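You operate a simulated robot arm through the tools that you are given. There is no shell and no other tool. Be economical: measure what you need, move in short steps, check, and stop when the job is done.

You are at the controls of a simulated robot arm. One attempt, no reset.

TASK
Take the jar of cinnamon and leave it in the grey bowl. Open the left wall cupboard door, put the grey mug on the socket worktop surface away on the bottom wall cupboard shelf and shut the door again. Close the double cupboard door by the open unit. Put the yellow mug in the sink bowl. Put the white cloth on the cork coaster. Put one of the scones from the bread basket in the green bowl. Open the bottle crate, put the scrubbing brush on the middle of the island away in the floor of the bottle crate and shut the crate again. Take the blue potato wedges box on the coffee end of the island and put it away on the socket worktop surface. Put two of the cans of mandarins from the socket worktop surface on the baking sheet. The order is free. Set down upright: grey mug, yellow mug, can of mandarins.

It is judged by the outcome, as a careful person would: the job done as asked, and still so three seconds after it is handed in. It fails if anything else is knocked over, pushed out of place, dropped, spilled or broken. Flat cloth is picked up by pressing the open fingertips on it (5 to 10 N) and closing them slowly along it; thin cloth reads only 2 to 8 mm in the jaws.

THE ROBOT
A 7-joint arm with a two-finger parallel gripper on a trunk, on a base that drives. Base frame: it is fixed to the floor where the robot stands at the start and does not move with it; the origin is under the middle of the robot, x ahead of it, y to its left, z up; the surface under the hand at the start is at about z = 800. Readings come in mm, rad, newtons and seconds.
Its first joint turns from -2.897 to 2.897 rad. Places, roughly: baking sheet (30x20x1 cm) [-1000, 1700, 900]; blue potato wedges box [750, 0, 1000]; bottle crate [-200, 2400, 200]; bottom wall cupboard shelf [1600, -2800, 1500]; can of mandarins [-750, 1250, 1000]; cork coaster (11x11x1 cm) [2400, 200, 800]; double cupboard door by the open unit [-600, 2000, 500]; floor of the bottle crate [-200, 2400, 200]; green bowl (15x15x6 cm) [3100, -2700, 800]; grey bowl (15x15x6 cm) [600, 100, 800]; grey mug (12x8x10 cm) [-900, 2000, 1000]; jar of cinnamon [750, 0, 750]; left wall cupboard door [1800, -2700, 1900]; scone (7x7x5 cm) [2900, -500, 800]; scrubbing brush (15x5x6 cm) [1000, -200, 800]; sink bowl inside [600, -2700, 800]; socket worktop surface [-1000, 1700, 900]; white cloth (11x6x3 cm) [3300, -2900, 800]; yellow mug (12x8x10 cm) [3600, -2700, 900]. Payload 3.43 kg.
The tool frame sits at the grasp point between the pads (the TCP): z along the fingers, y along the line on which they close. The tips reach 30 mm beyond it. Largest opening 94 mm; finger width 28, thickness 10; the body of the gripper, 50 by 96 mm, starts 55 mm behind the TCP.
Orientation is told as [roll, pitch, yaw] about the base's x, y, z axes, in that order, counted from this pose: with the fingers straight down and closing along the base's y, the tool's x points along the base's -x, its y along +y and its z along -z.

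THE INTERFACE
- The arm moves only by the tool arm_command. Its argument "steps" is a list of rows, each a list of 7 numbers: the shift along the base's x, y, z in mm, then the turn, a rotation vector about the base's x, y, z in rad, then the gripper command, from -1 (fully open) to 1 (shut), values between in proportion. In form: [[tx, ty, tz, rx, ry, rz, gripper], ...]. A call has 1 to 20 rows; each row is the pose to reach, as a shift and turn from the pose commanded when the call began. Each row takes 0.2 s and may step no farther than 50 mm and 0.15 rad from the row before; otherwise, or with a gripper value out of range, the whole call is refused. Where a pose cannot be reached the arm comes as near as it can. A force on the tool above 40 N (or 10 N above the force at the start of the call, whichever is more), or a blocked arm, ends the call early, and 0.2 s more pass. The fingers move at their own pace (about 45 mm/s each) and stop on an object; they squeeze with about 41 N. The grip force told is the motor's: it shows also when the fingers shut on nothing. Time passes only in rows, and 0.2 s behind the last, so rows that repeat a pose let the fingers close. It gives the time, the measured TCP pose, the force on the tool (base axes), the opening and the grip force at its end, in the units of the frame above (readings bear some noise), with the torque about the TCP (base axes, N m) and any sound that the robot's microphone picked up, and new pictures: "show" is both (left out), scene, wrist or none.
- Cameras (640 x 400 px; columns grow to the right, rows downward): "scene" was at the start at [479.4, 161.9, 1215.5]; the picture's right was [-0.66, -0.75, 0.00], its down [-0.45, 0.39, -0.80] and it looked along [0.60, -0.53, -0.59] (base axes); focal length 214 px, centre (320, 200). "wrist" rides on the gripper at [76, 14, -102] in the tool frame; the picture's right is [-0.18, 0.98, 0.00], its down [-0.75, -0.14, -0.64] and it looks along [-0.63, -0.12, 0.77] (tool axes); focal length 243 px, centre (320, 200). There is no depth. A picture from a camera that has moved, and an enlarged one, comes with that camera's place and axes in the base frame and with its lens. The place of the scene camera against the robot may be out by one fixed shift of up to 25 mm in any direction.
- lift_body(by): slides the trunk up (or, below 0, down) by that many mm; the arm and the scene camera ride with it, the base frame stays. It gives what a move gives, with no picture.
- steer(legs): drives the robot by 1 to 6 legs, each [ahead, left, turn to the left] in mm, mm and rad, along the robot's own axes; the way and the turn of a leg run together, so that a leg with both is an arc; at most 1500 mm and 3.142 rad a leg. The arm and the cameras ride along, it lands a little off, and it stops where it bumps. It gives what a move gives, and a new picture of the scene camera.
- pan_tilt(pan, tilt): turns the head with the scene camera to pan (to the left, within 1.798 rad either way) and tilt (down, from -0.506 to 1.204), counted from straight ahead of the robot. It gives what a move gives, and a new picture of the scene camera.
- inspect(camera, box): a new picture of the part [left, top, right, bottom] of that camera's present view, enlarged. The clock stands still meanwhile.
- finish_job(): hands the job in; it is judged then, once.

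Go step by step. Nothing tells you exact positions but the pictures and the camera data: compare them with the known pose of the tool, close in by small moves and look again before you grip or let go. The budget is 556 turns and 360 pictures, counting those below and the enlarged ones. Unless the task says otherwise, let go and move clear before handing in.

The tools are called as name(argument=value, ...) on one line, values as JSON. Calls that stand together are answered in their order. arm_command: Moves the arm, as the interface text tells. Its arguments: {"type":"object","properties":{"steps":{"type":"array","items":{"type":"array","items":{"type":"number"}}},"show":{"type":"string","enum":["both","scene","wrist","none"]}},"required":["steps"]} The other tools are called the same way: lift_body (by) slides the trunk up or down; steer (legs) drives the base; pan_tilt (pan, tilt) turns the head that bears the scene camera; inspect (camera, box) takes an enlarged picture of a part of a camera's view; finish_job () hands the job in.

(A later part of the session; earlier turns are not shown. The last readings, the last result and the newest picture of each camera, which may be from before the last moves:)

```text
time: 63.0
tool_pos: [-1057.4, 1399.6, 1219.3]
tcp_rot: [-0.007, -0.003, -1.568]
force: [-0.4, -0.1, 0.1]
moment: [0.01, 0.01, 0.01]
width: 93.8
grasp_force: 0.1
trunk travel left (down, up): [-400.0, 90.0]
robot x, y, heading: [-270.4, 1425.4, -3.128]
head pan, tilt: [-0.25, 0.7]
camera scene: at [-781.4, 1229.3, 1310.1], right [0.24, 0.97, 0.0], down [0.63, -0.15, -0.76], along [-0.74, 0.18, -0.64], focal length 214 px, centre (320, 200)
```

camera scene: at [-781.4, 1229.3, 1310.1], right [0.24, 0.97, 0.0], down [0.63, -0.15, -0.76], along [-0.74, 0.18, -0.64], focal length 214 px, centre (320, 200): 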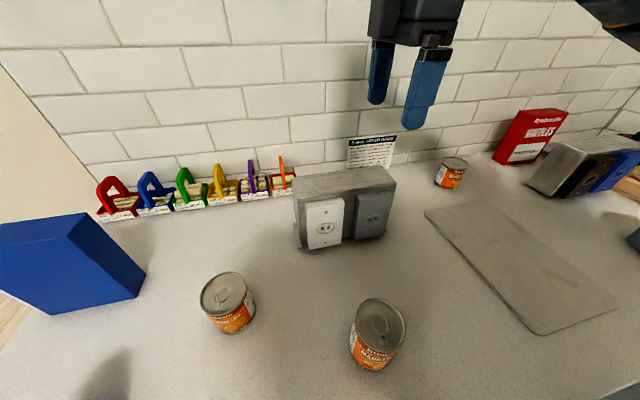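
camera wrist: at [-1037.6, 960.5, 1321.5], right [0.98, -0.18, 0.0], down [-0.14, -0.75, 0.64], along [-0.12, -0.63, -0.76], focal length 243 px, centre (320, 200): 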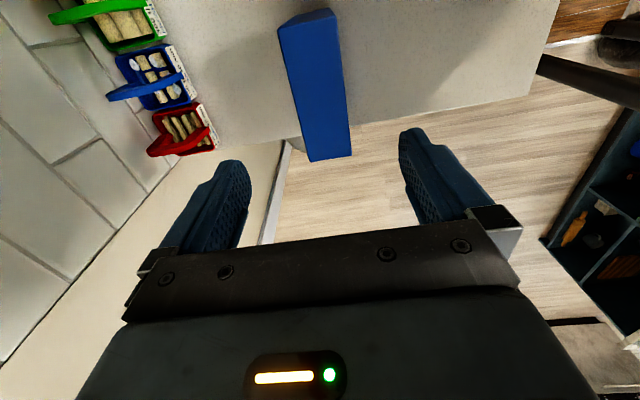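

The sheet is centred near [-975, 1705], can C near [-856, 1336] and can B near [-974, 1104]. I'll back the base up 100 mm for comfortable reach and go above can C.

steer(legs=[[-100, 0, 0]])

arm_command(steps=[[25, -16, -25, 0, 0, 0, -1], [50, -32, -50, 0, 0, 0, -1], [75, -48, -80, 0, 0, 0, -1], [101, -64, -110, 0, 0, 0, -1], [101, -64, -110, 0, 0, 0, -1]])

```text
time: 64.2
tool_pos: [-956.4, 1399.5, 1219.2]
tcp_rot: [-0.008, -0.002, -1.565]
force: [-1.3, -1.0, -0.8]
moment: [0.02, 0.0, 0.01]
width: 94.2
grasp_force: 0.1
trunk travel left (down, up): [-400.0, 90.0]
robot x, y, heading: [-168.9, 1426.7, -3.134]
head pan, tilt: [-0.25, 0.7]
camera scene: at [-679.8, 1229.8, 1310.0], right [0.23, 0.97, 0.0], down [0.63, -0.15, -0.76], along [-0.74, 0.18, -0.64], focal length 214 px, centre (320, 200)
```

scene: 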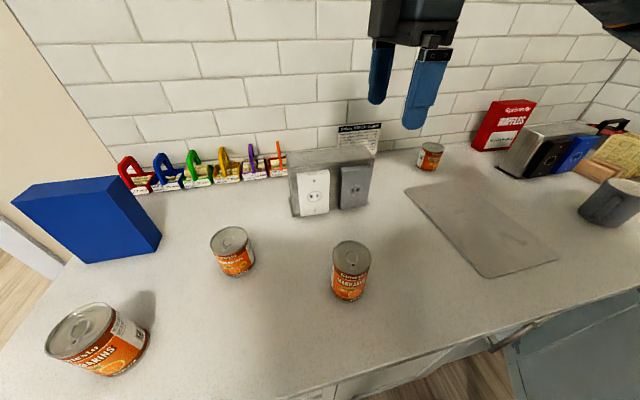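

```text
time: 65.3
tool_pos: [-852.9, 1334.8, 1105.1]
tcp_rot: [-0.006, -0.002, -1.566]
force: [0.9, 0.8, -0.4]
moment: [0.03, 0.01, 0.01]
width: 93.9
grasp_force: 0.1
trunk travel left (down, up): [-400.0, 90.0]
robot x, y, heading: [-169.2, 1427.5, -3.128]
head pan, tilt: [-0.25, 0.7]
camera scene: at [-679.7, 1229.8, 1310.1], right [0.23, 0.97, 0.0], down [0.63, -0.15, -0.76], along [-0.74, 0.18, -0.64], focal length 214 px, centre (320, 200)
camera wrist: at [-838.3, 1412.4, 1207.4], right [0.98, -0.18, -0.01], down [-0.13, -0.75, 0.64], along [-0.12, -0.63, -0.76], focal length 243 px, centre (320, 200)
```

scene: 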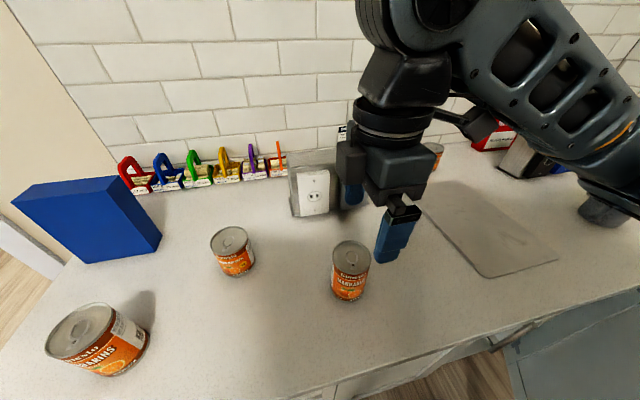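
wrist: 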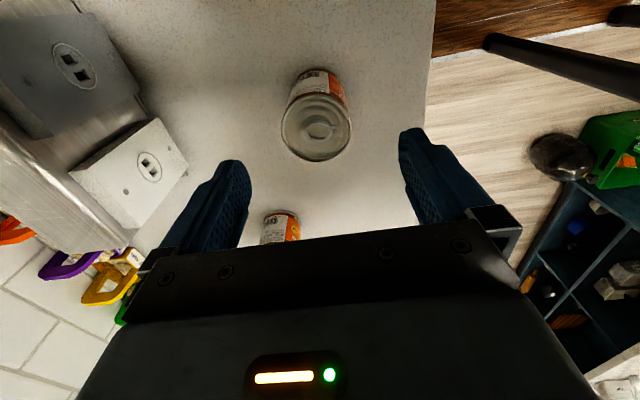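

Can C refines to [-858, 1319], about 66 mm wide with its top at about 988. I'll descend and grip.

arm_command(steps=[[-5, -16, -40, 0, 0, 0, -1], [-5, -16, -85, 0, 0, 0, -1], [-5, -16, -125, 0, 0, 0, -1], [-5, -16, -150, 0, 0, 0, -1], [-5, -16, -150, 0, 0, 0, 0], [-5, -16, -150, 0, 0, 0, 1], [-5, -16, -150, 0, 0, 0, 1], [-5, -16, -150, 0, 0, 0, 1]])

```text
time: 67.2
tool_pos: [-859.5, 1318.0, 958.9]
tcp_rot: [-0.007, -0.002, -1.565]
force: [0.2, 0.0, -0.8]
moment: [0.0, 0.02, 0.0]
width: 63.8
grasp_force: 41.2
trunk travel left (down, up): [-400.0, 90.0]
robot x, y, heading: [-172.3, 1424.5, -3.129]
head pan, tilt: [-0.25, 0.7]
camera scene: at [-679.7, 1229.8, 1310.0], right [0.23, 0.97, 0.0], down [0.63, -0.15, -0.76], along [-0.74, 0.18, -0.64], focal length 214 px, centre (320, 200)
camera wrist: at [-845.7, 1396.0, 1060.2], right [0.98, -0.18, -0.01], down [-0.13, -0.75, 0.64], along [-0.12, -0.63, -0.77], focal length 243 px, centre (320, 200)
```

scene: 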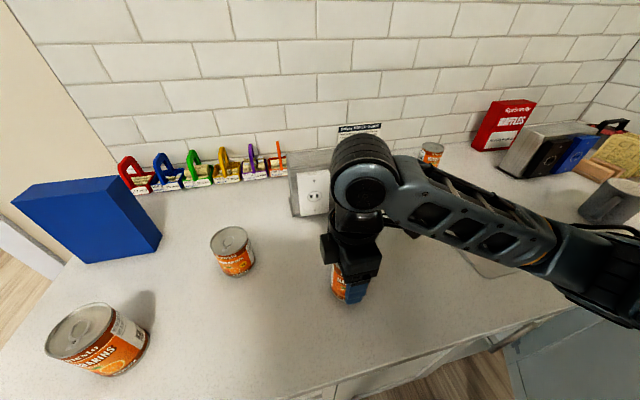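
wrist: 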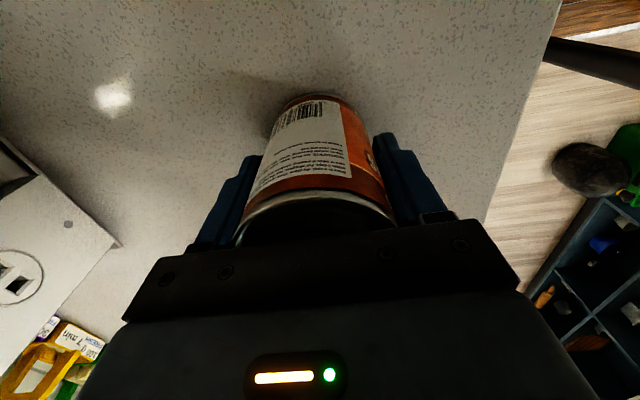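

Gripped (64 mm). I'll lift and carry it to the back part of the sheet.

arm_command(steps=[[0, 0, 45, 0, 0, 0, 1], [0, 0, 90, 0, 0, 0, 1], [0, 20, 120, 0, 0, 0, 1], [-18, 60, 130, 0, 0, 0, 1], [-36, 100, 130, 0, 0, 0, 1], [-54, 140, 130, 0, 0, 0, 1], [-72, 180, 130, 0, 0, 0, 1], [-90, 220, 130, 0, 0, 0, 1], [-108, 260, 130, 0, 0, 0, 1], [-126, 300, 130, 0, 0, 0, 1], [-150, 340, 130, 0, 0, 0, 1], [-178, 375, 130, 0, 0, 0, 1], [-178, 375, 100, 0, 0, 0, 1], [-178, 375, 100, 0, 0, 0, 1]])

```text
time: 70.2
tool_pos: [-1039.0, 1695.1, 1058.1]
tcp_rot: [-0.007, -0.001, -1.565]
force: [-0.2, 0.5, -3.5]
moment: [0.01, -0.02, -0.04]
width: 63.6
grasp_force: 40.4
trunk travel left (down, up): [-400.0, 90.0]
robot x, y, heading: [-172.6, 1423.5, -3.122]
head pan, tilt: [-0.25, 0.7]
camera scene: at [-679.7, 1230.0, 1310.1], right [0.23, 0.97, 0.0], down [0.63, -0.15, -0.76], along [-0.74, 0.18, -0.64], focal length 214 px, centre (320, 200)
camera wrist: at [-1024.9, 1772.7, 1160.7], right [0.98, -0.18, -0.01], down [-0.13, -0.75, 0.64], along [-0.12, -0.63, -0.77], focal length 243 px, centre (320, 200)
```

scene: 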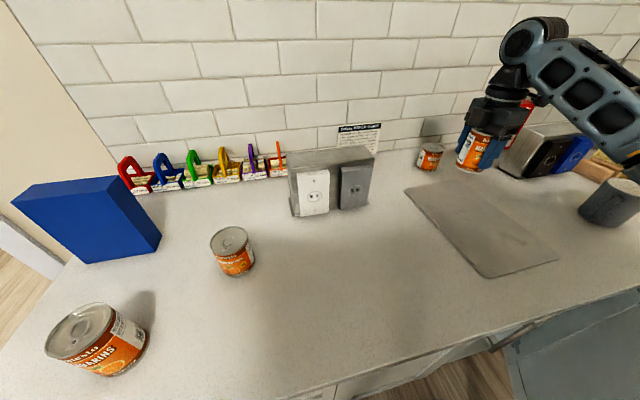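
wrist: 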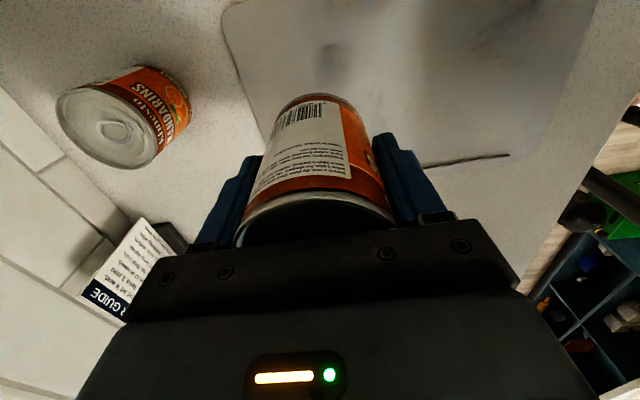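

The sheet spans about x -1108 to -815 and y 1599 to 1799, so I'll lower the can at [-1030, 1697].

arm_command(steps=[[9, 2, -40, 0, 0, 0, 1], [9, 2, -75, 0, 0, 0, 1], [9, 2, -85, 0, 0, 0, 1], [9, 2, -90, 0, 0, 0, 1], [9, 2, -93, 0, 0, 0, 1], [9, 2, -96, 0, 0, 0, 1]], show="none")

```text
time: 71.5
tool_pos: [-1029.7, 1696.9, 962.5]
tcp_rot: [-0.005, -0.002, -1.566]
force: [0.0, 0.4, -3.5]
moment: [0.0, -0.08, 0.0]
width: 63.4
grasp_force: 40.6
trunk travel left (down, up): [-400.0, 90.0]
robot x, y, heading: [-169.2, 1426.8, -3.128]
head pan, tilt: [-0.25, 0.7]
```

arm_command(steps=[[0, 0, -2, 0, 0, 0, 1], [0, 0, -4, 0, 0, 0, 1], [0, 0, -6, 0, 0, 0, 1]], show="none")

```text
time: 72.3
tool_pos: [-1030.1, 1697.2, 960.0]
tcp_rot: [-0.012, 0.003, -1.566]
force: [-1.9, 3.7, 28.1]
moment: [0.27, -0.73, 0.0]
width: 63.6
grasp_force: 40.8
trunk travel left (down, up): [-400.0, 90.0]
robot x, y, heading: [-171.3, 1426.3, -3.128]
head pan, tilt: [-0.25, 0.7]
```

The can is on the sheet. I'll release, rise and go above can B.

arm_command(steps=[[0, 0, 0, 0, 0, 0, 0.3], [0, 0, 0, 0, 0, 0, -0.5], [0, 0, 0, 0, 0, 0, -1], [0, 0, 40, 0, 0, 0, -1], [0, 0, 85, 0, 0, 0, -1], [0, 0, 130, 0, 0, 0, -1], [4, -45, 145, 0, 0, 0, -1], [8, -94, 145, 0, 0, 0, -1], [12, -143, 145, 0, 0, 0, -1], [16, -192, 145, 0, 0, 0, -1], [20, -241, 145, 0, 0, 0, -1], [25, -290, 145, 0, 0, 0, -1], [30, -339, 145, 0, 0, 0, -1], [35, -388, 145, 0, 0, 0, -1], [40, -437, 145, 0, 0, 0, -1], [45, -486, 145, 0, 0, 0, -1], [50, -535, 145, 0, 0, 0, -1], [54, -583, 145, 0, 0, 0, -1], [54, -592, 145, 0, 0, 0, -1]])

```text
time: 76.3
tool_pos: [-975.1, 1107.4, 1105.5]
tcp_rot: [-0.005, -0.003, -1.566]
force: [-0.5, 0.3, -0.5]
moment: [0.01, 0.02, -0.02]
width: 93.9
grasp_force: 0.1
trunk travel left (down, up): [-400.0, 90.0]
robot x, y, heading: [-168.8, 1429.5, -3.132]
head pan, tilt: [-0.25, 0.7]
camera scene: at [-679.6, 1229.8, 1310.1], right [0.23, 0.97, 0.0], down [0.63, -0.15, -0.76], along [-0.74, 0.18, -0.64], focal length 214 px, centre (320, 200)
camera wrist: at [-961.0, 1184.3, 1207.4], right [0.98, -0.18, -0.01], down [-0.13, -0.75, 0.64], along [-0.12, -0.63, -0.76], focal length 243 px, centre (320, 200)
```

scene: 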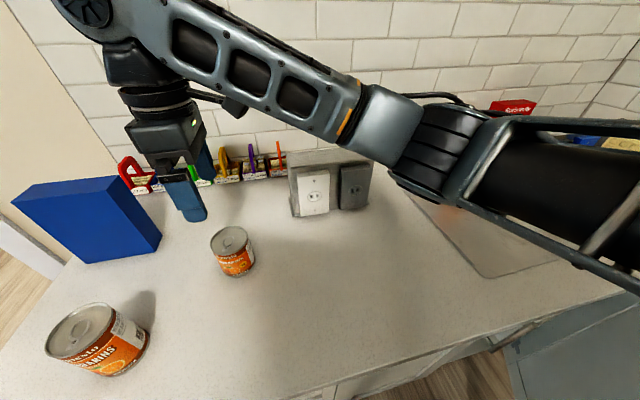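
wrist: 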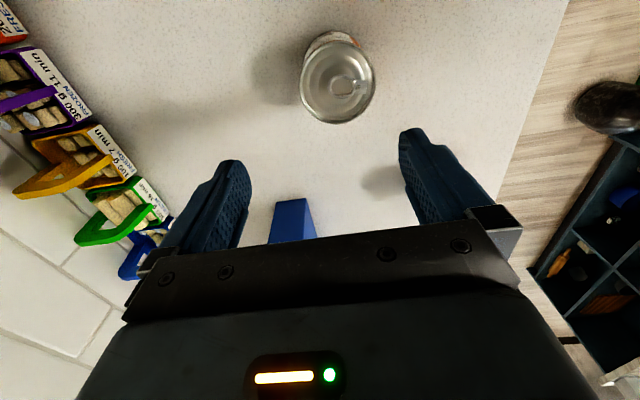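

Can B is at [-958, 1128]. Descend and grip.

arm_command(steps=[[17, 21, 0, 0, 0, 0, -1], [17, 21, -45, 0, 0, 0, -1], [17, 21, -90, 0, 0, 0, -1], [17, 21, -130, 0, 0, 0, -1], [17, 21, -148, 0, 0, 0, -1], [17, 21, -148, 0, 0, 0, 0], [17, 21, -148, 0, 0, 0, 1], [17, 21, -148, 0, 0, 0, 1], [17, 21, -148, 0, 0, 0, 1]], show="wrist")

```text
time: 78.3
tool_pos: [-957.0, 1126.2, 955.8]
tcp_rot: [-0.008, -0.002, -1.567]
force: [0.3, -0.4, 0.5]
moment: [0.02, -0.01, -0.01]
width: 68.0
grasp_force: 41.2
trunk travel left (down, up): [-400.0, 90.0]
robot x, y, heading: [-168.7, 1430.0, -3.125]
head pan, tilt: [-0.25, 0.7]
camera wrist: at [-943.1, 1204.2, 1057.4], right [0.98, -0.18, -0.01], down [-0.13, -0.75, 0.64], along [-0.12, -0.63, -0.77], focal length 243 px, centre (320, 200)
```

wrist: 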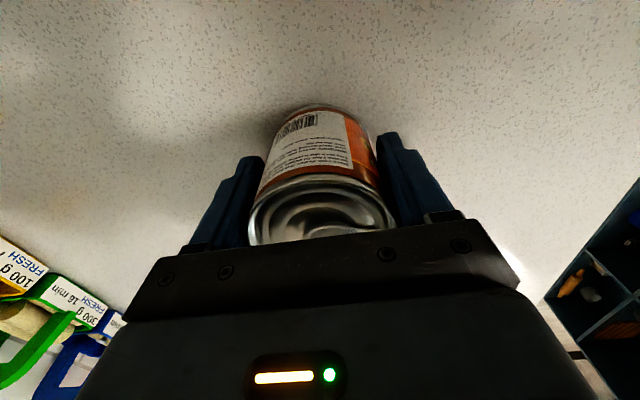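

Gripped. Carry it to the front part of the sheet.

arm_command(steps=[[0, 0, 45, 0, 0, 0, 1], [0, 0, 90, 0, 0, 0, 1], [5, 20, 130, 0, 0, 0, 1], [10, 68, 140, 0, 0, 0, 1], [15, 116, 140, 0, 0, 0, 1], [20, 164, 140, 0, 0, 0, 1], [25, 212, 140, 0, 0, 0, 1], [30, 260, 140, 0, 0, 0, 1], [35, 308, 140, 0, 0, 0, 1], [40, 356, 140, 0, 0, 0, 1], [45, 404, 140, 0, 0, 0, 1], [50, 452, 140, 0, 0, 0, 1], [55, 500, 140, 0, 0, 0, 1], [60, 545, 140, 0, 0, 0, 1], [64, 571, 120, 0, 0, 0, 1], [64, 571, 90, 0, 0, 0, 1], [64, 571, 70, 0, 0, 0, 1]])

```text
time: 82.0
tool_pos: [-894.2, 1695.9, 1027.2]
tcp_rot: [-0.007, -0.002, -1.565]
force: [-0.4, -0.2, -3.0]
moment: [-0.02, -0.01, -0.02]
width: 68.1
grasp_force: 40.9
trunk travel left (down, up): [-400.0, 90.0]
robot x, y, heading: [-174.7, 1426.5, -3.13]
head pan, tilt: [-0.25, 0.7]
camera scene: at [-679.6, 1230.0, 1310.2], right [0.23, 0.97, 0.0], down [0.63, -0.15, -0.76], along [-0.74, 0.18, -0.64], focal length 214 px, centre (320, 200)
camera wrist: at [-879.4, 1773.9, 1129.1], right [0.98, -0.18, -0.01], down [-0.13, -0.75, 0.64], along [-0.12, -0.63, -0.77], focal length 243 px, centre (320, 200)
```

scene: 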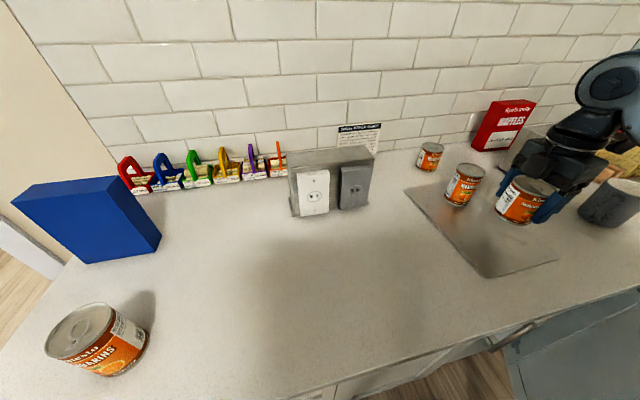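
wrist: 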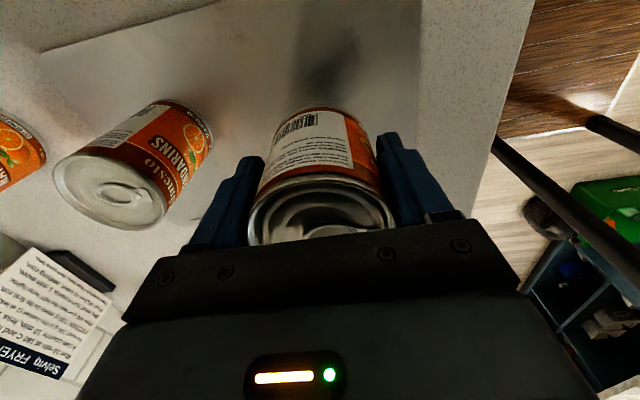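

Well positioned. Lower gently.

arm_command(steps=[[0, 0, -40, 0, 0, 0, 1], [0, 0, -58, 0, 0, 0, 1], [0, 0, -63, 0, 0, 0, 1], [0, 0, -66, 0, 0, 0, 1], [0, 0, -68, 0, 0, 0, 1], [0, 0, -70, 0, 0, 0, 1], [0, 0, -72, 0, 0, 0, 1]], show="none")

```text
time: 83.5
tool_pos: [-894.7, 1696.2, 955.2]
tcp_rot: [-0.01, 0.0, -1.563]
force: [-9.0, -4.2, 35.3]
moment: [-0.24, -0.49, 0.03]
width: 67.6
grasp_force: 41.0
trunk travel left (down, up): [-400.0, 90.0]
robot x, y, heading: [-167.3, 1428.7, -3.124]
head pan, tilt: [-0.25, 0.7]
```

arm_command(steps=[[0, 0, 1, 0, 0, 0, 0.3], [0, 0, 1, 0, 0, 0, -0.4], [0, 0, 1, 0, 0, 0, -0.85], [0, 0, 1, 0, 0, 0, -0.85], [0, 0, 45, 0, 0, 0, -0.85], [0, 0, 90, 0, 0, 0, -0.85], [0, 0, 140, 0, 0, 0, -1], [0, 0, 190, 0, 0, 0, -1], [0, -40, 220, 0, 0, 0, -1]])

pan_tilt(pan=-0.7, tilt=0.7)

```text
time: 85.5
tool_pos: [-892.8, 1657.6, 1171.5]
tcp_rot: [-0.005, 0.0, -1.565]
force: [-0.2, 0.3, 0.2]
moment: [-0.02, 0.02, 0.01]
width: 93.8
grasp_force: 0.1
trunk travel left (down, up): [-400.0, 90.0]
robot x, y, heading: [-172.5, 1426.5, -3.127]
head pan, tilt: [-0.25, 0.7]
camera scene: at [-679.7, 1230.3, 1310.1], right [0.23, 0.97, 0.0], down [0.63, -0.15, -0.76], along [-0.74, 0.18, -0.64], focal length 214 px, centre (320, 200)
camera wrist: at [-877.7, 1735.1, 1273.8], right [0.98, -0.18, -0.01], down [-0.13, -0.75, 0.64], along [-0.12, -0.63, -0.76], focal length 243 px, centre (320, 200)
```

scene: 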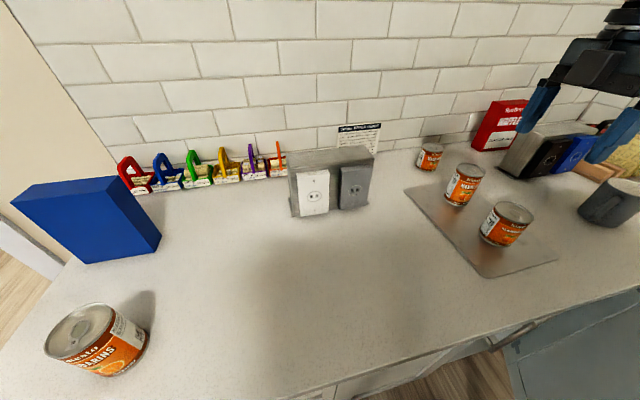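
wrist: 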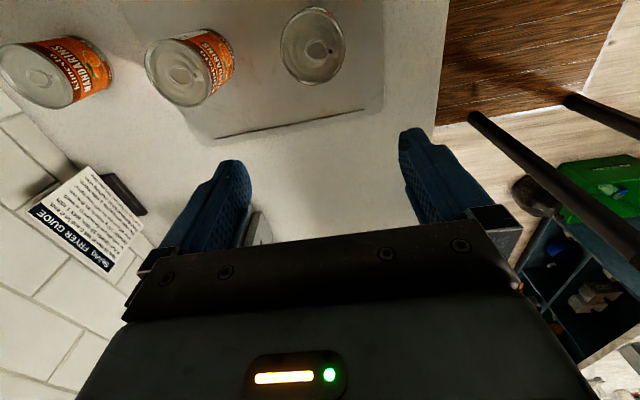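

```text
time: 86.5
tool_pos: [-892.8, 1657.2, 1170.7]
tcp_rot: [-0.006, -0.001, -1.564]
force: [0.2, 0.0, -0.7]
moment: [0.0, -0.02, -0.02]
width: 94.0
grasp_force: 0.1
trunk travel left (down, up): [-400.0, 90.0]
robot x, y, heading: [-168.4, 1426.5, -3.129]
head pan, tilt: [-0.7, 0.7]
camera scene: at [-662.8, 1263.8, 1310.1], right [0.63, 0.77, 0.0], down [0.5, -0.41, -0.76], along [-0.59, 0.48, -0.64], focal length 214 px, centre (320, 200)
```

scene: 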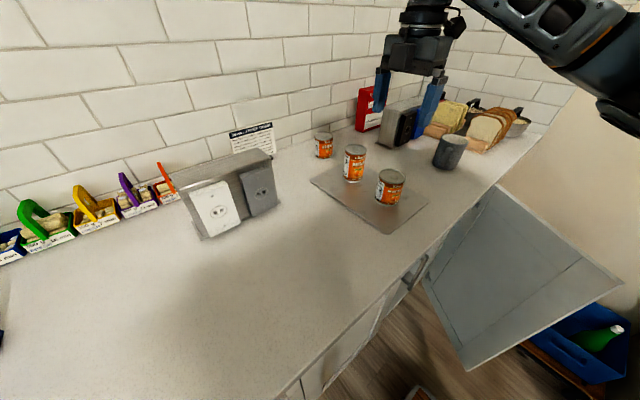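

Both cans stand upright on the sheet. Next is the open cupboard door, hinged near [-736, 2110] with its free edge near [-431, 1926]. I'll bring the hand over the door to its outer side.

arm_command(steps=[[37, 30, 0, 0, 0, -0.12, -1], [74, 60, 0, 0, 0, -0.24, 0], [111, 91, 0, 0, 0, -0.36, 1], [148, 122, 0, 0, 0, -0.48, 1], [185, 153, 0, 0, 0, -0.6, 1], [222, 184, 0, 0, 0, -0.72, 1], [259, 215, 0, 0, 0, -0.84, 1], [296, 245, 0, 0, 0, -0.96, 1], [333, 276, 0, 0, 0, -1.08, 1], [370, 306, 0, 0, 0, -1.2, 1], [407, 337, 0, 0, 0, -1.32, 1], [444, 367, 0, 0, 0, -1.44, 1], [479, 397, 0, 0, 0, -1.56, 1], [479, 397, 0, 0, 0, -1.57, 1]])

lift_body(by=-120)

pan_tilt(pan=-1.0, tilt=0.8)

```text
time: 89.7
tool_pos: [-468.4, 2055.9, 1170.5]
tcp_rot: [0.001, -0.008, -3.048]
force: [-1.0, 0.9, -0.8]
moment: [0.02, 0.01, 0.0]
width: 0.1
grasp_force: 33.0
trunk travel left (down, up): [-400.0, 90.0]
robot x, y, heading: [-166.9, 1426.1, -3.128]
head pan, tilt: [-0.7, 0.7]
stopped in row 14: the arm was blocked; the commanded pose is now the measured one
camera scene: at [-662.7, 1263.9, 1310.1], right [0.63, 0.77, 0.0], down [0.5, -0.41, -0.76], along [-0.59, 0.48, -0.64], focal length 214 px, centre (320, 200)
camera wrist: at [-391.0, 2049.3, 1270.9], right [-0.09, -1.0, 0.0], down [-0.76, 0.07, 0.65], along [-0.65, 0.06, -0.76], focal length 243 px, centre (320, 200)
```

scene: 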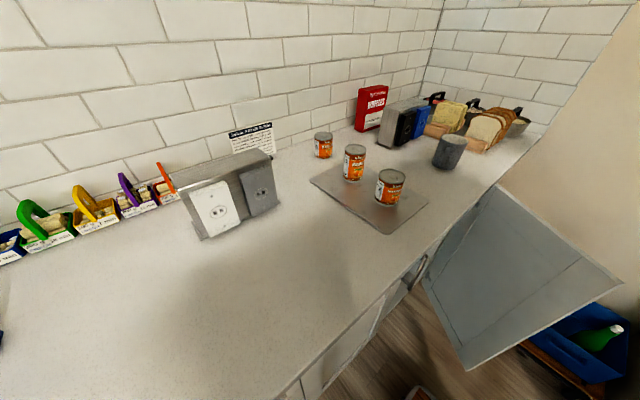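
wrist: 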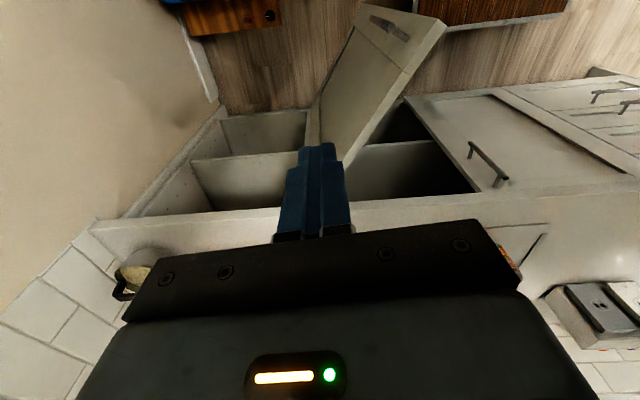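

```text
time: 91.2
tool_pos: [-469.0, 2055.9, 1048.8]
tcp_rot: [0.002, -0.008, -3.049]
force: [-0.5, 0.8, -0.1]
moment: [0.02, -0.01, 0.0]
width: 0.0
grasp_force: 32.8
trunk travel left (down, up): [-280.0, 210.0]
robot x, y, heading: [-168.5, 1427.0, -3.123]
head pan, tilt: [-0.7, 0.7]
```

```text
time: 92.0
tool_pos: [-467.1, 2055.1, 1049.5]
tcp_rot: [0.001, -0.008, -3.048]
force: [0.1, 0.3, 0.4]
moment: [0.01, 0.06, -0.02]
width: 0.0
grasp_force: 32.9
trunk travel left (down, up): [-280.0, 210.0]
robot x, y, heading: [-171.0, 1426.7, -3.126]
head pan, tilt: [-1.0, 0.799]
camera scene: at [-641.6, 1277.3, 1181.9], right [0.83, 0.55, 0.0], down [0.4, -0.6, -0.7], along [-0.39, 0.58, -0.72], focal length 214 px, centre (320, 200)
```

scene: 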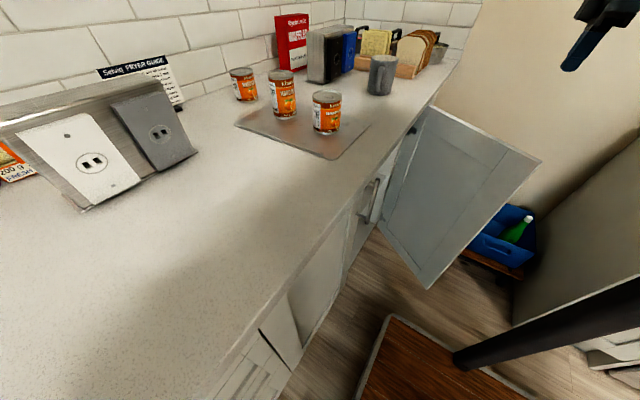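

The wrist view puts the free edge near [-439, 1887], and the hand is on the outer side. I'll tilt the fingers forward before lowering.

arm_command(steps=[[0, 0, 0, 0, 0.12, 0, 1], [0, 0, 0, 0, 0.24, 0, 1], [0, 0, 0, 0, 0.36, 0, 1], [0, 0, 0, 0, 0.48, 0, 1], [0, 0, -40, 0, 0.5, 0, 1], [0, 0, -80, 0, 0.5, 0, 1], [0, 0, -80, 0, 0.5, 0, 1]])

```text
time: 93.8
tool_pos: [-467.2, 2065.8, 1001.5]
tcp_rot: [-0.1, -0.464, -3.005]
force: [-0.7, 0.1, 0.3]
moment: [-0.01, 0.03, 0.02]
width: 0.0
grasp_force: 33.0
trunk travel left (down, up): [-280.0, 210.0]
robot x, y, heading: [-169.2, 1422.1, -3.126]
head pan, tilt: [-1.0, 0.799]
stopped in row 7: the arm was blocked; the commanded pose is now the measured one
camera scene: at [-640.8, 1278.5, 1181.1], right [0.83, 0.55, 0.0], down [0.4, -0.6, -0.7], along [-0.39, 0.58, -0.72], focal length 214 px, centre (320, 200)
camera wrist: at [-351.1, 2058.6, 1057.7], right [-0.07, -1.0, -0.01], down [-0.39, 0.02, 0.92], along [-0.92, 0.07, -0.39], focal length 243 px, centre (320, 200)
```

scene: 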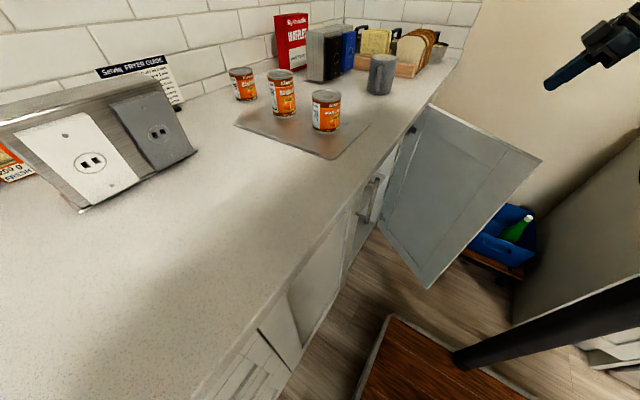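
wrist: 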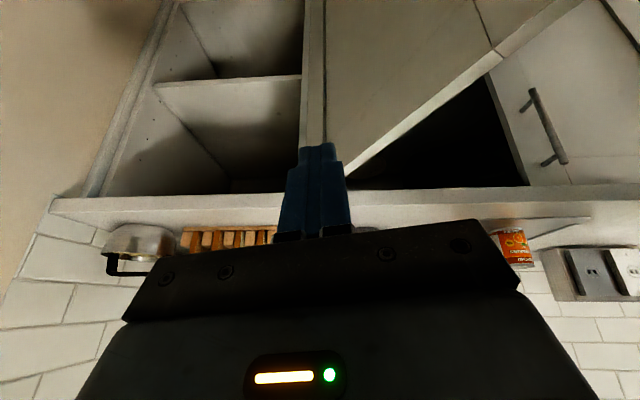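

The arm is near its limit here. I'll back the base away and slightly to the right so the door is better within reach.

steer(legs=[[-170, -70, 0]])

arm_command(steps=[[-35, -10, 0, 0, 0, 0, 1], [-70, -20, 0, 0, 0, 0, 1], [-105, -30, 0, 0, 0, 0, 1], [-140, -40, 0, 0, 0, 0, 1], [-160, -60, 0, 0, 0, 0, 1], [-160, -60, 0, 0, 0, 0, 1]])

```text
time: 95.3
tool_pos: [-293.4, 2140.1, 1002.4]
tcp_rot: [-0.099, -0.469, -3.009]
force: [-0.9, -0.1, 0.5]
moment: [-0.01, 0.01, 0.03]
width: 0.0
grasp_force: 32.9
trunk travel left (down, up): [-280.0, 210.0]
robot x, y, heading: [-0.4, 1500.4, -3.129]
head pan, tilt: [-1.0, 0.799]
camera scene: at [-473.2, 1353.4, 1182.4], right [0.84, 0.55, 0.0], down [0.39, -0.6, -0.7], along [-0.38, 0.58, -0.72], focal length 214 px, centre (320, 200)
```

scene: 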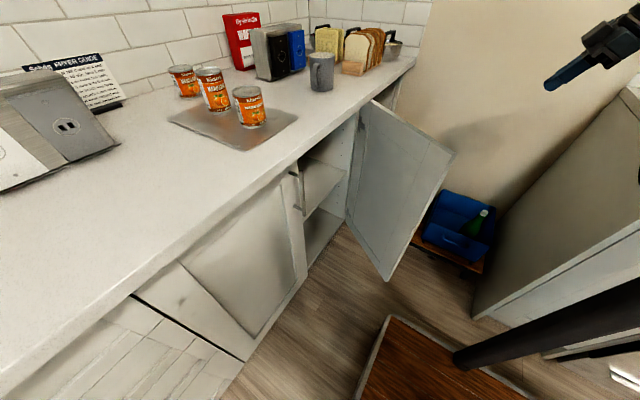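

```text
time: 96.7
tool_pos: [-457.5, 2076.2, 1004.2]
tcp_rot: [-0.1, -0.467, -3.009]
force: [-0.1, 0.0, 0.2]
moment: [-0.01, -0.02, 0.01]
width: 0.1
grasp_force: 33.2
trunk travel left (down, up): [-280.0, 210.0]
robot x, y, heading: [0.6, 1498.0, -3.13]
head pan, tilt: [-1.0, 0.799]
camera scene: at [-473.5, 1351.1, 1181.9], right [0.84, 0.55, 0.0], down [0.39, -0.6, -0.7], along [-0.38, 0.58, -0.72], focal length 214 px, centre (320, 200)
camera wrist: at [-341.5, 2068.6, 1058.8], right [-0.08, -1.0, -0.01], down [-0.38, 0.03, 0.92], along [-0.92, 0.07, -0.39], focal length 243 px, centre (320, 200)
```

scene: 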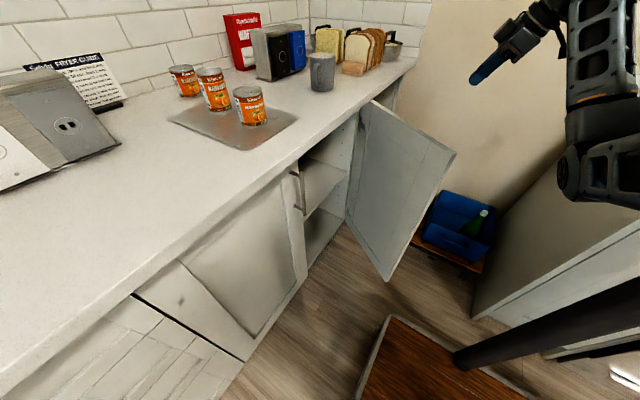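
wrist: 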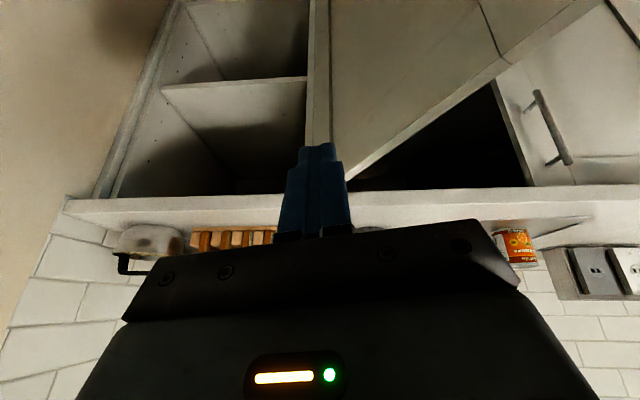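

The pose is reachable now. I'll lower the hand with the arm on the outer side of the door.

arm_command(steps=[[0, 0, -45, 0, 0, 0, 1], [0, 0, -90, 0, 0, 0, 1], [0, 0, -135, 0, 0, 0, 1], [0, 0, -180, 0, 0, 0, 1], [0, 0, -220, 0, 0, 0, 1], [0, 0, -220, 0, 0, 0, 1]])

```text
time: 98.1
tool_pos: [-455.5, 2079.4, 784.1]
tcp_rot: [-0.1, -0.467, -3.01]
force: [-0.6, -0.3, -0.1]
moment: [0.01, -0.01, -0.03]
width: 0.0
grasp_force: 32.3
trunk travel left (down, up): [-280.0, 210.0]
robot x, y, heading: [-0.6, 1497.4, -3.134]
head pan, tilt: [-1.0, 0.799]
camera scene: at [-473.6, 1351.1, 1181.9], right [0.84, 0.55, 0.0], down [0.39, -0.6, -0.7], along [-0.38, 0.58, -0.72], focal length 214 px, centre (320, 200)
camera wrist: at [-340.8, 2070.1, 838.4], right [-0.08, -1.0, -0.01], down [-0.38, 0.02, 0.92], along [-0.92, 0.07, -0.39], focal length 243 px, centre (320, 200)
```

scene: 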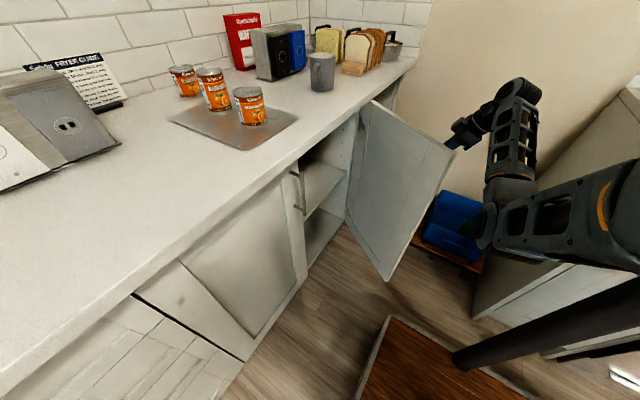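
wrist: 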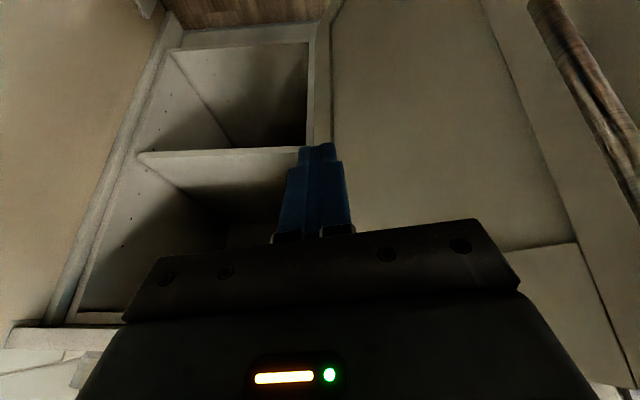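

The fingers are behind the door's outer face, and I'll push it along its arc.

arm_command(steps=[[-5, -45, 0, 0, 0, 0, 1], [-10, -90, 0, 0, 0, 0, 1], [-19, -125, 0, 0, 0, 0, 1], [-28, -144, 0, 0, 0, 0, 1], [-37, -158, 0, 0, 0, 0, 1], [-52, -178, 0, 0, 0, 0, 1], [-69, -196, 0, 0, 0, 0, 1], [-87, -212, 0, 0, 0, 0, 1], [-106, -227, 0, 0, 0, 0, 1], [-126, -240, 0, 0, 0, 0, 1], [-148, -252, 0, 0, 0, 0, 1]])

```text
time: 100.5
tool_pos: [-603.6, 1826.2, 784.8]
tcp_rot: [-0.101, -0.466, -3.009]
force: [-0.4, 1.5, 0.1]
moment: [0.02, 0.0, 0.02]
width: 0.0
grasp_force: 32.8
trunk travel left (down, up): [-280.0, 210.0]
robot x, y, heading: [-2.4, 1502.5, -3.129]
head pan, tilt: [-1.0, 0.799]
camera scene: at [-473.5, 1351.3, 1181.9], right [0.84, 0.55, 0.0], down [0.39, -0.6, -0.7], along [-0.38, 0.58, -0.72], focal length 214 px, centre (320, 200)
camera wrist: at [-488.0, 1816.8, 839.0], right [-0.08, -1.0, -0.01], down [-0.38, 0.03, 0.92], along [-0.92, 0.08, -0.39], focal length 243 px, centre (320, 200)
```

scene: 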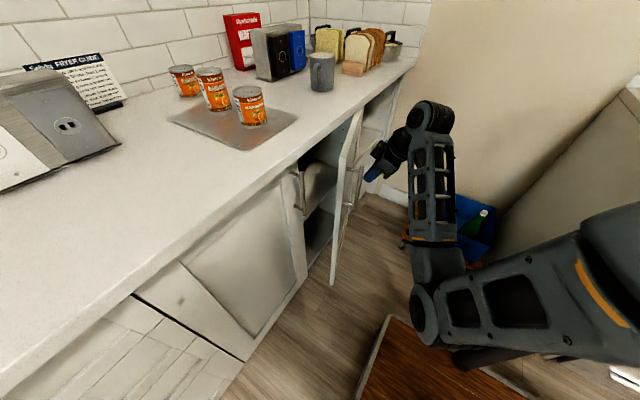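
wrist: 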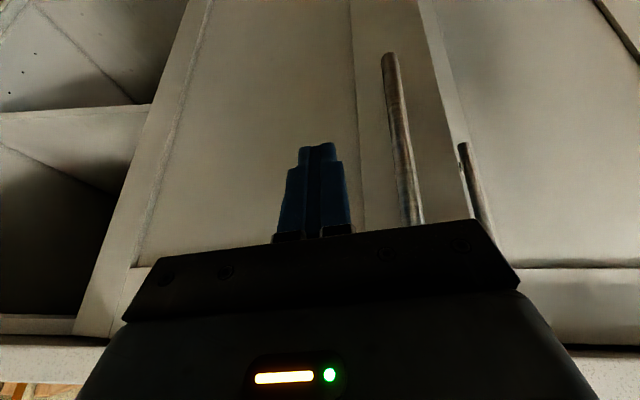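

The door is following well and is nearly closed. I'll keep pushing until it seats.

arm_command(steps=[[-24, -9, 0, 0, 0, 0, 1], [-47, -16, 0, 0, 0, 0, 1], [-65, -20, 0, 0, 0, 0, 1], [-80, -22, 0, 0, 0, 0, 1], [-95, -24, 0, 0, 0, 0, 1], [-105, -24, 0, 0, 0, 0, 1], [-115, -24, 0, 0, 0, 0, 1], [-122, -24, 0, 0, 0, 0, 1], [-130, -24, 0, 0, 0, 0, 1]])

```text
time: 102.5
tool_pos: [-730.2, 1802.2, 779.4]
tcp_rot: [-0.096, -0.461, -3.015]
force: [2.6, 0.7, -2.0]
moment: [-0.07, 0.32, -0.09]
width: 0.1
grasp_force: 33.3
trunk travel left (down, up): [-280.0, 210.0]
robot x, y, heading: [-1.4, 1498.0, -3.131]
head pan, tilt: [-1.0, 0.799]
stopped in row 9: the force on the tool passed its limit at 48 N (the readings are from after the stop); the commanded pose is now the measured one
camera scene: at [-473.2, 1351.1, 1181.9], right [0.84, 0.55, 0.0], down [0.39, -0.6, -0.7], along [-0.38, 0.58, -0.72], focal length 214 px, centre (320, 200)
camera wrist: at [-614.5, 1793.7, 835.7], right [-0.08, -1.0, 0.0], down [-0.39, 0.03, 0.92], along [-0.92, 0.08, -0.39], focal length 243 px, centre (320, 200)
```

scene: 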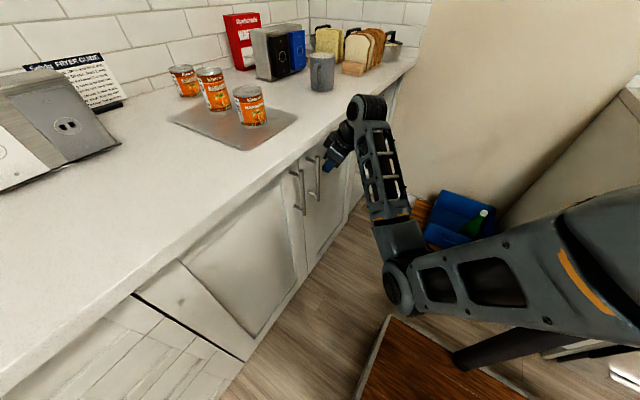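
wrist: 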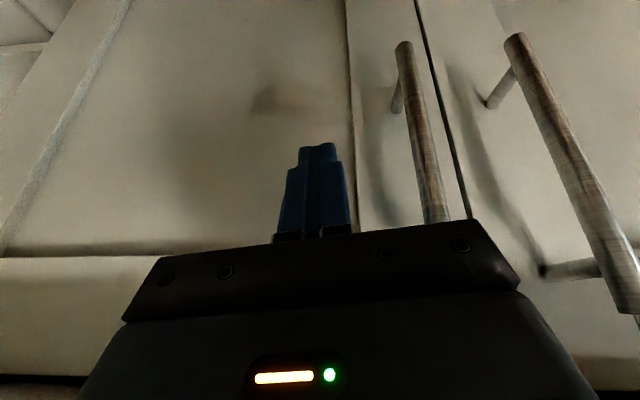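

The door is shut flush. I'll withdraw the hand, straighten it, and look at the bottle crate.

arm_command(steps=[[45, 0, 0, 0, 0, 0, 1], [90, 0, 0, 0, 0, 0, 1], [135, 0, 20, 0, 0, 0, 1], [150, -20, 60, 0, -0.12, 0, 1], [160, -50, 90, 0, -0.24, 0, 1], [160, -80, 120, 0, -0.36, 0, 1], [160, -100, 150, 0, -0.46, 0, 1], [160, -100, 190, 0, -0.46, 0, 1], [160, -100, 230, 0, -0.46, 0, 1]], show="none")

pan_tilt(pan=-1.3, tilt=0.75)

```text
time: 104.7
tool_pos: [-573.1, 1641.5, 961.8]
tcp_rot: [0.31, -0.085, -3.042]
force: [0.2, 0.4, -0.5]
moment: [0.02, -0.02, -0.01]
width: 0.0
grasp_force: 32.9
out of reach, approached as far as the arm can: row 4, 5, 6, 7
trunk travel left (down, up): [-280.0, 210.0]
robot x, y, heading: [-1.7, 1500.6, -3.129]
head pan, tilt: [-1.0, 0.799]
stopped in row 9: the arm was blocked; the commanded pose is now the measured one
```

```text
time: 105.5
tool_pos: [-573.7, 1642.4, 963.5]
tcp_rot: [0.312, -0.087, -3.043]
force: [0.3, -0.6, 0.1]
moment: [0.01, -0.02, 0.04]
width: 0.0
grasp_force: 32.7
trunk travel left (down, up): [-280.0, 210.0]
robot x, y, heading: [-0.4, 1497.3, -3.136]
head pan, tilt: [-1.3, 0.75]
camera scene: at [-452.3, 1363.5, 1185.9], right [0.96, 0.28, 0.0], down [0.19, -0.66, -0.73], along [-0.2, 0.7, -0.68], focal length 214 px, centre (320, 200)
```

scene: 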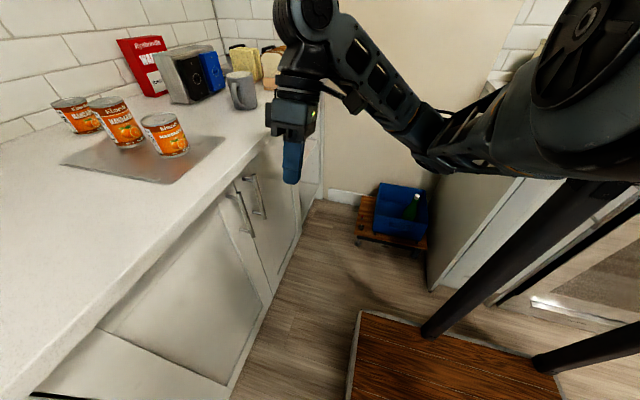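

The hand is a bit skewed from being too close. I'll raise the trunk, reach outward and straighten the hand.

lift_body(by=150)

arm_command(steps=[[-40, 0, 20, 0, 0, 0, 1], [-80, 0, 40, 0, 0, 0, 1], [-90, 0, 50, -0.1, 0.03, 0.03, 1], [-90, 0, 50, -0.2, 0.06, 0.06, 1], [-90, 0, 50, -0.3, 0.09, 0.09, 1], [-90, 0, 50, -0.3, 0.09, 0.09, 1]], show="none")

inspect(camera="scene", box=[310, 150, 470, 250])

```text
time: 107.2
tool_pos: [-573.7, 1641.1, 1112.9]
tcp_rot: [0.311, -0.086, -3.042]
force: [0.8, -0.2, -0.1]
moment: [0.01, 0.02, 0.04]
width: 0.0
grasp_force: 33.0
trunk travel left (down, up): [-430.0, 60.0]
robot x, y, heading: [-2.1, 1499.7, -3.138]
head pan, tilt: [-1.3, 0.75]
```

```text
time: 108.7
tool_pos: [-663.8, 1641.2, 1162.2]
tcp_rot: [0.602, -0.214, -2.996]
force: [0.6, 0.7, 0.2]
moment: [0.0, 0.01, -0.03]
width: 0.2
grasp_force: 33.6
trunk travel left (down, up): [-430.0, 60.0]
robot x, y, heading: [-0.8, 1499.3, -3.132]
head pan, tilt: [-1.3, 0.75]
```

```text
4.00 times, centred on (390, 200) of scene
camera zoom: at [-452.3, 1363.5, 1335.9], right [0.96, 0.28, 0.0], down [0.19, -0.66, -0.73], along [-0.2, 0.7, -0.68], focal length 858 px, centre (40, 200)
```

zoom: 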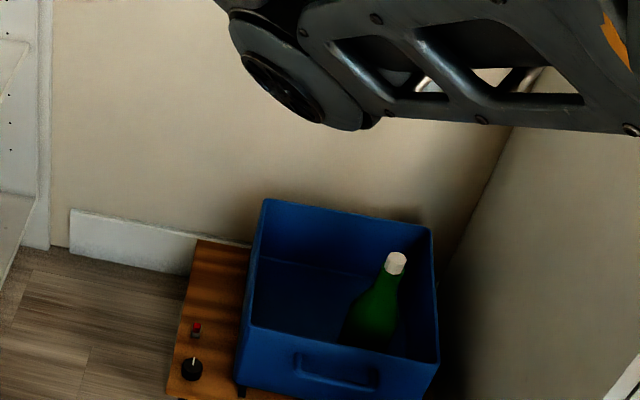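

The rotation signs flip with the hand turned round; I'll correct with the opposite turn. The crate is an open-topped blue bin with a front handle on a wooden base.

arm_command(steps=[[-20, 0, 0, 0.12, -0.04, -0.03, 1], [-40, 0, 0, 0.24, -0.08, -0.06, 1], [-40, 0, 0, 0.36, -0.12, -0.09, 1], [-40, 0, 0, 0.48, -0.16, -0.12, 1], [-40, 0, 0, 0.6, -0.21, -0.14, 1], [-40, 0, 0, 0.6, -0.21, -0.14, 1]], show="none")

steer(legs=[[150, 0, 0], [0, 0, -1.57]])

pan_tilt(pan=0.0, tilt=0.9)

```text
time: 110.0
tool_pos: [-704.8, 1641.4, 1162.0]
tcp_rot: [0.024, 0.063, -3.096]
force: [-0.1, 0.1, -0.4]
moment: [-0.01, 0.0, -0.03]
width: 0.1
grasp_force: 32.8
trunk travel left (down, up): [-430.0, 60.0]
robot x, y, heading: [-4.4, 1499.9, -3.132]
head pan, tilt: [-1.3, 0.75]
```

```text
time: 115.2
tool_pos: [-10.5, 2201.0, 1162.3]
tcp_rot: [0.024, 0.062, 1.627]
force: [0.6, -0.4, -1.2]
moment: [0.01, 0.01, 0.01]
width: 0.1
grasp_force: 33.4
trunk travel left (down, up): [-430.0, 60.0]
robot x, y, heading: [-145.6, 1499.4, 1.59]
head pan, tilt: [-1.3, 0.75]
camera scene: at [-299.1, 1943.0, 1335.9], right [0.28, -0.96, 0.0], down [-0.65, -0.19, -0.73], along [0.7, 0.21, -0.68], focal length 214 px, centre (320, 200)
```

scene: 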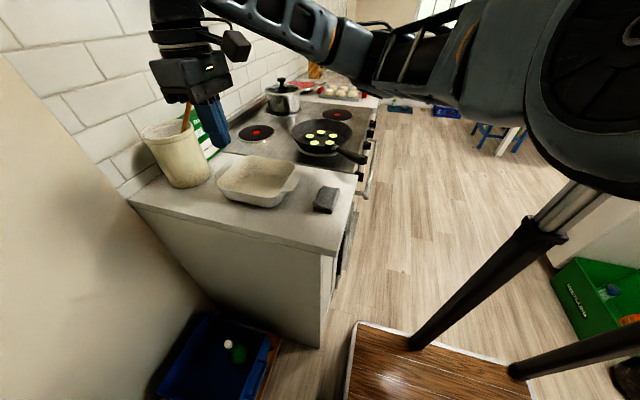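

```text
time: 116.7
tool_pos: [-11.6, 2202.0, 1163.4]
tcp_rot: [0.024, 0.063, 1.627]
force: [0.8, 0.0, 0.1]
moment: [0.02, 0.01, 0.01]
width: 0.0
grasp_force: 33.2
trunk travel left (down, up): [-430.0, 60.0]
robot x, y, heading: [-148.0, 1499.4, 1.587]
head pan, tilt: [0.0, 0.901]
camera scene: at [-379.9, 1994.9, 1324.0], right [1.0, 0.02, 0.0], down [0.01, -0.78, -0.62], along [-0.01, 0.62, -0.78], focal length 214 px, centre (320, 200)
```

scene: 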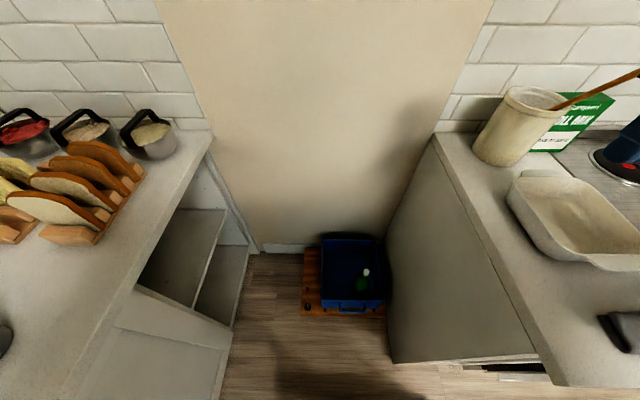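

inspect(camera="scene", box=[290, 220, 410, 320])

```text
4.00 times, centred on (350, 270) of scene
camera zoom: at [-379.9, 1994.9, 1324.0], right [1.0, 0.02, 0.0], down [0.01, -0.78, -0.62], along [-0.01, 0.62, -0.78], focal length 858 px, centre (200, -80)
```

zoom: 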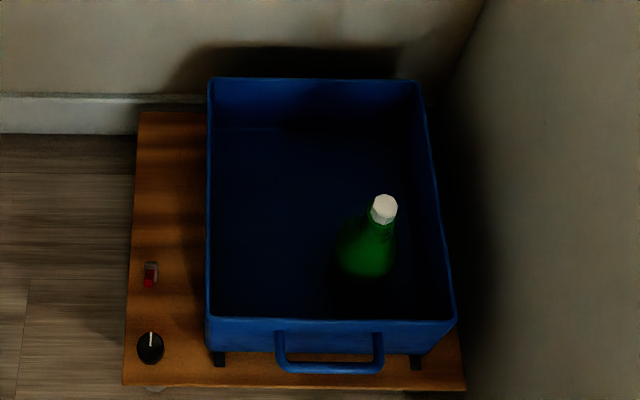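

The crate sits on runners with a front handle, so it pulls out towards me. I'll first swing the hand away from the stove side and turn it so the fingers close along y.

arm_command(steps=[[-30, 0, 0, 0, 0, -0.13, 1], [-65, 0, 0, 0, 0, -0.26, 1], [-100, 0, 0, 0, 0, -0.39, 1], [-135, 0, 0, 0, 0, -0.52, 1], [-170, 0, 0, 0, 0, -0.65, 0], [-205, 0, 0, 0, 0, -0.78, -1], [-230, 0, 0, 0, 0, -0.91, -1], [-230, 0, 0, 0, 0, -1.04, -1], [-230, 0, 0, 0, 0, -1.17, -1], [-230, 0, 0, 0, 0, -1.3, -1], [-230, 0, 0, 0, 0, -1.43, -1], [-230, 0, 0, 0, 0, -1.56, -1], [-230, 0, 0, 0, 0, -1.627, -1], [-230, 0, 0, 0, 0, -1.627, -1]], show="none")

steer(legs=[[120, 95, -0.02]])

```text
time: 119.7
tool_pos: [-241.9, 2201.3, 1161.8]
tcp_rot: [0.025, 0.062, -0.005]
force: [0.2, -0.1, 0.6]
moment: [0.0, 0.02, 0.01]
width: 94.0
grasp_force: 0.1
trunk travel left (down, up): [-430.0, 60.0]
robot x, y, heading: [-147.5, 1497.1, 1.594]
head pan, tilt: [0.0, 0.901]
```

```text
time: 121.1
tool_pos: [-324.5, 2322.0, 1162.7]
tcp_rot: [0.025, 0.062, -0.016]
force: [-1.1, -0.4, 0.0]
moment: [-0.01, 0.0, 0.01]
width: 94.1
grasp_force: 0.0
trunk travel left (down, up): [-430.0, 60.0]
robot x, y, heading: [-240.8, 1616.6, 1.572]
head pan, tilt: [0.0, 0.901]
camera scene: at [-467.5, 2117.6, 1324.0], right [1.0, 0.0, 0.0], down [0.0, -0.78, -0.62], along [0.0, 0.62, -0.78], focal length 214 px, centre (320, 200)
```

scene: 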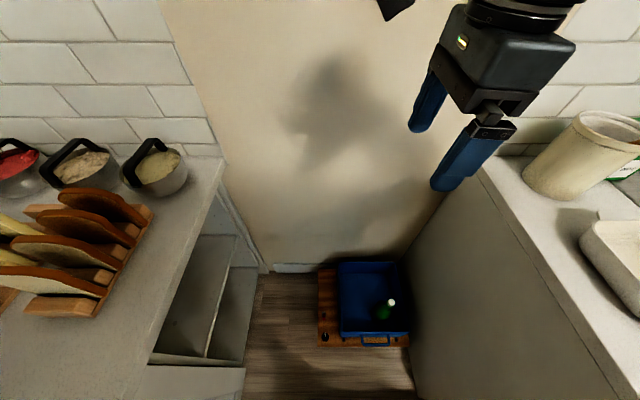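

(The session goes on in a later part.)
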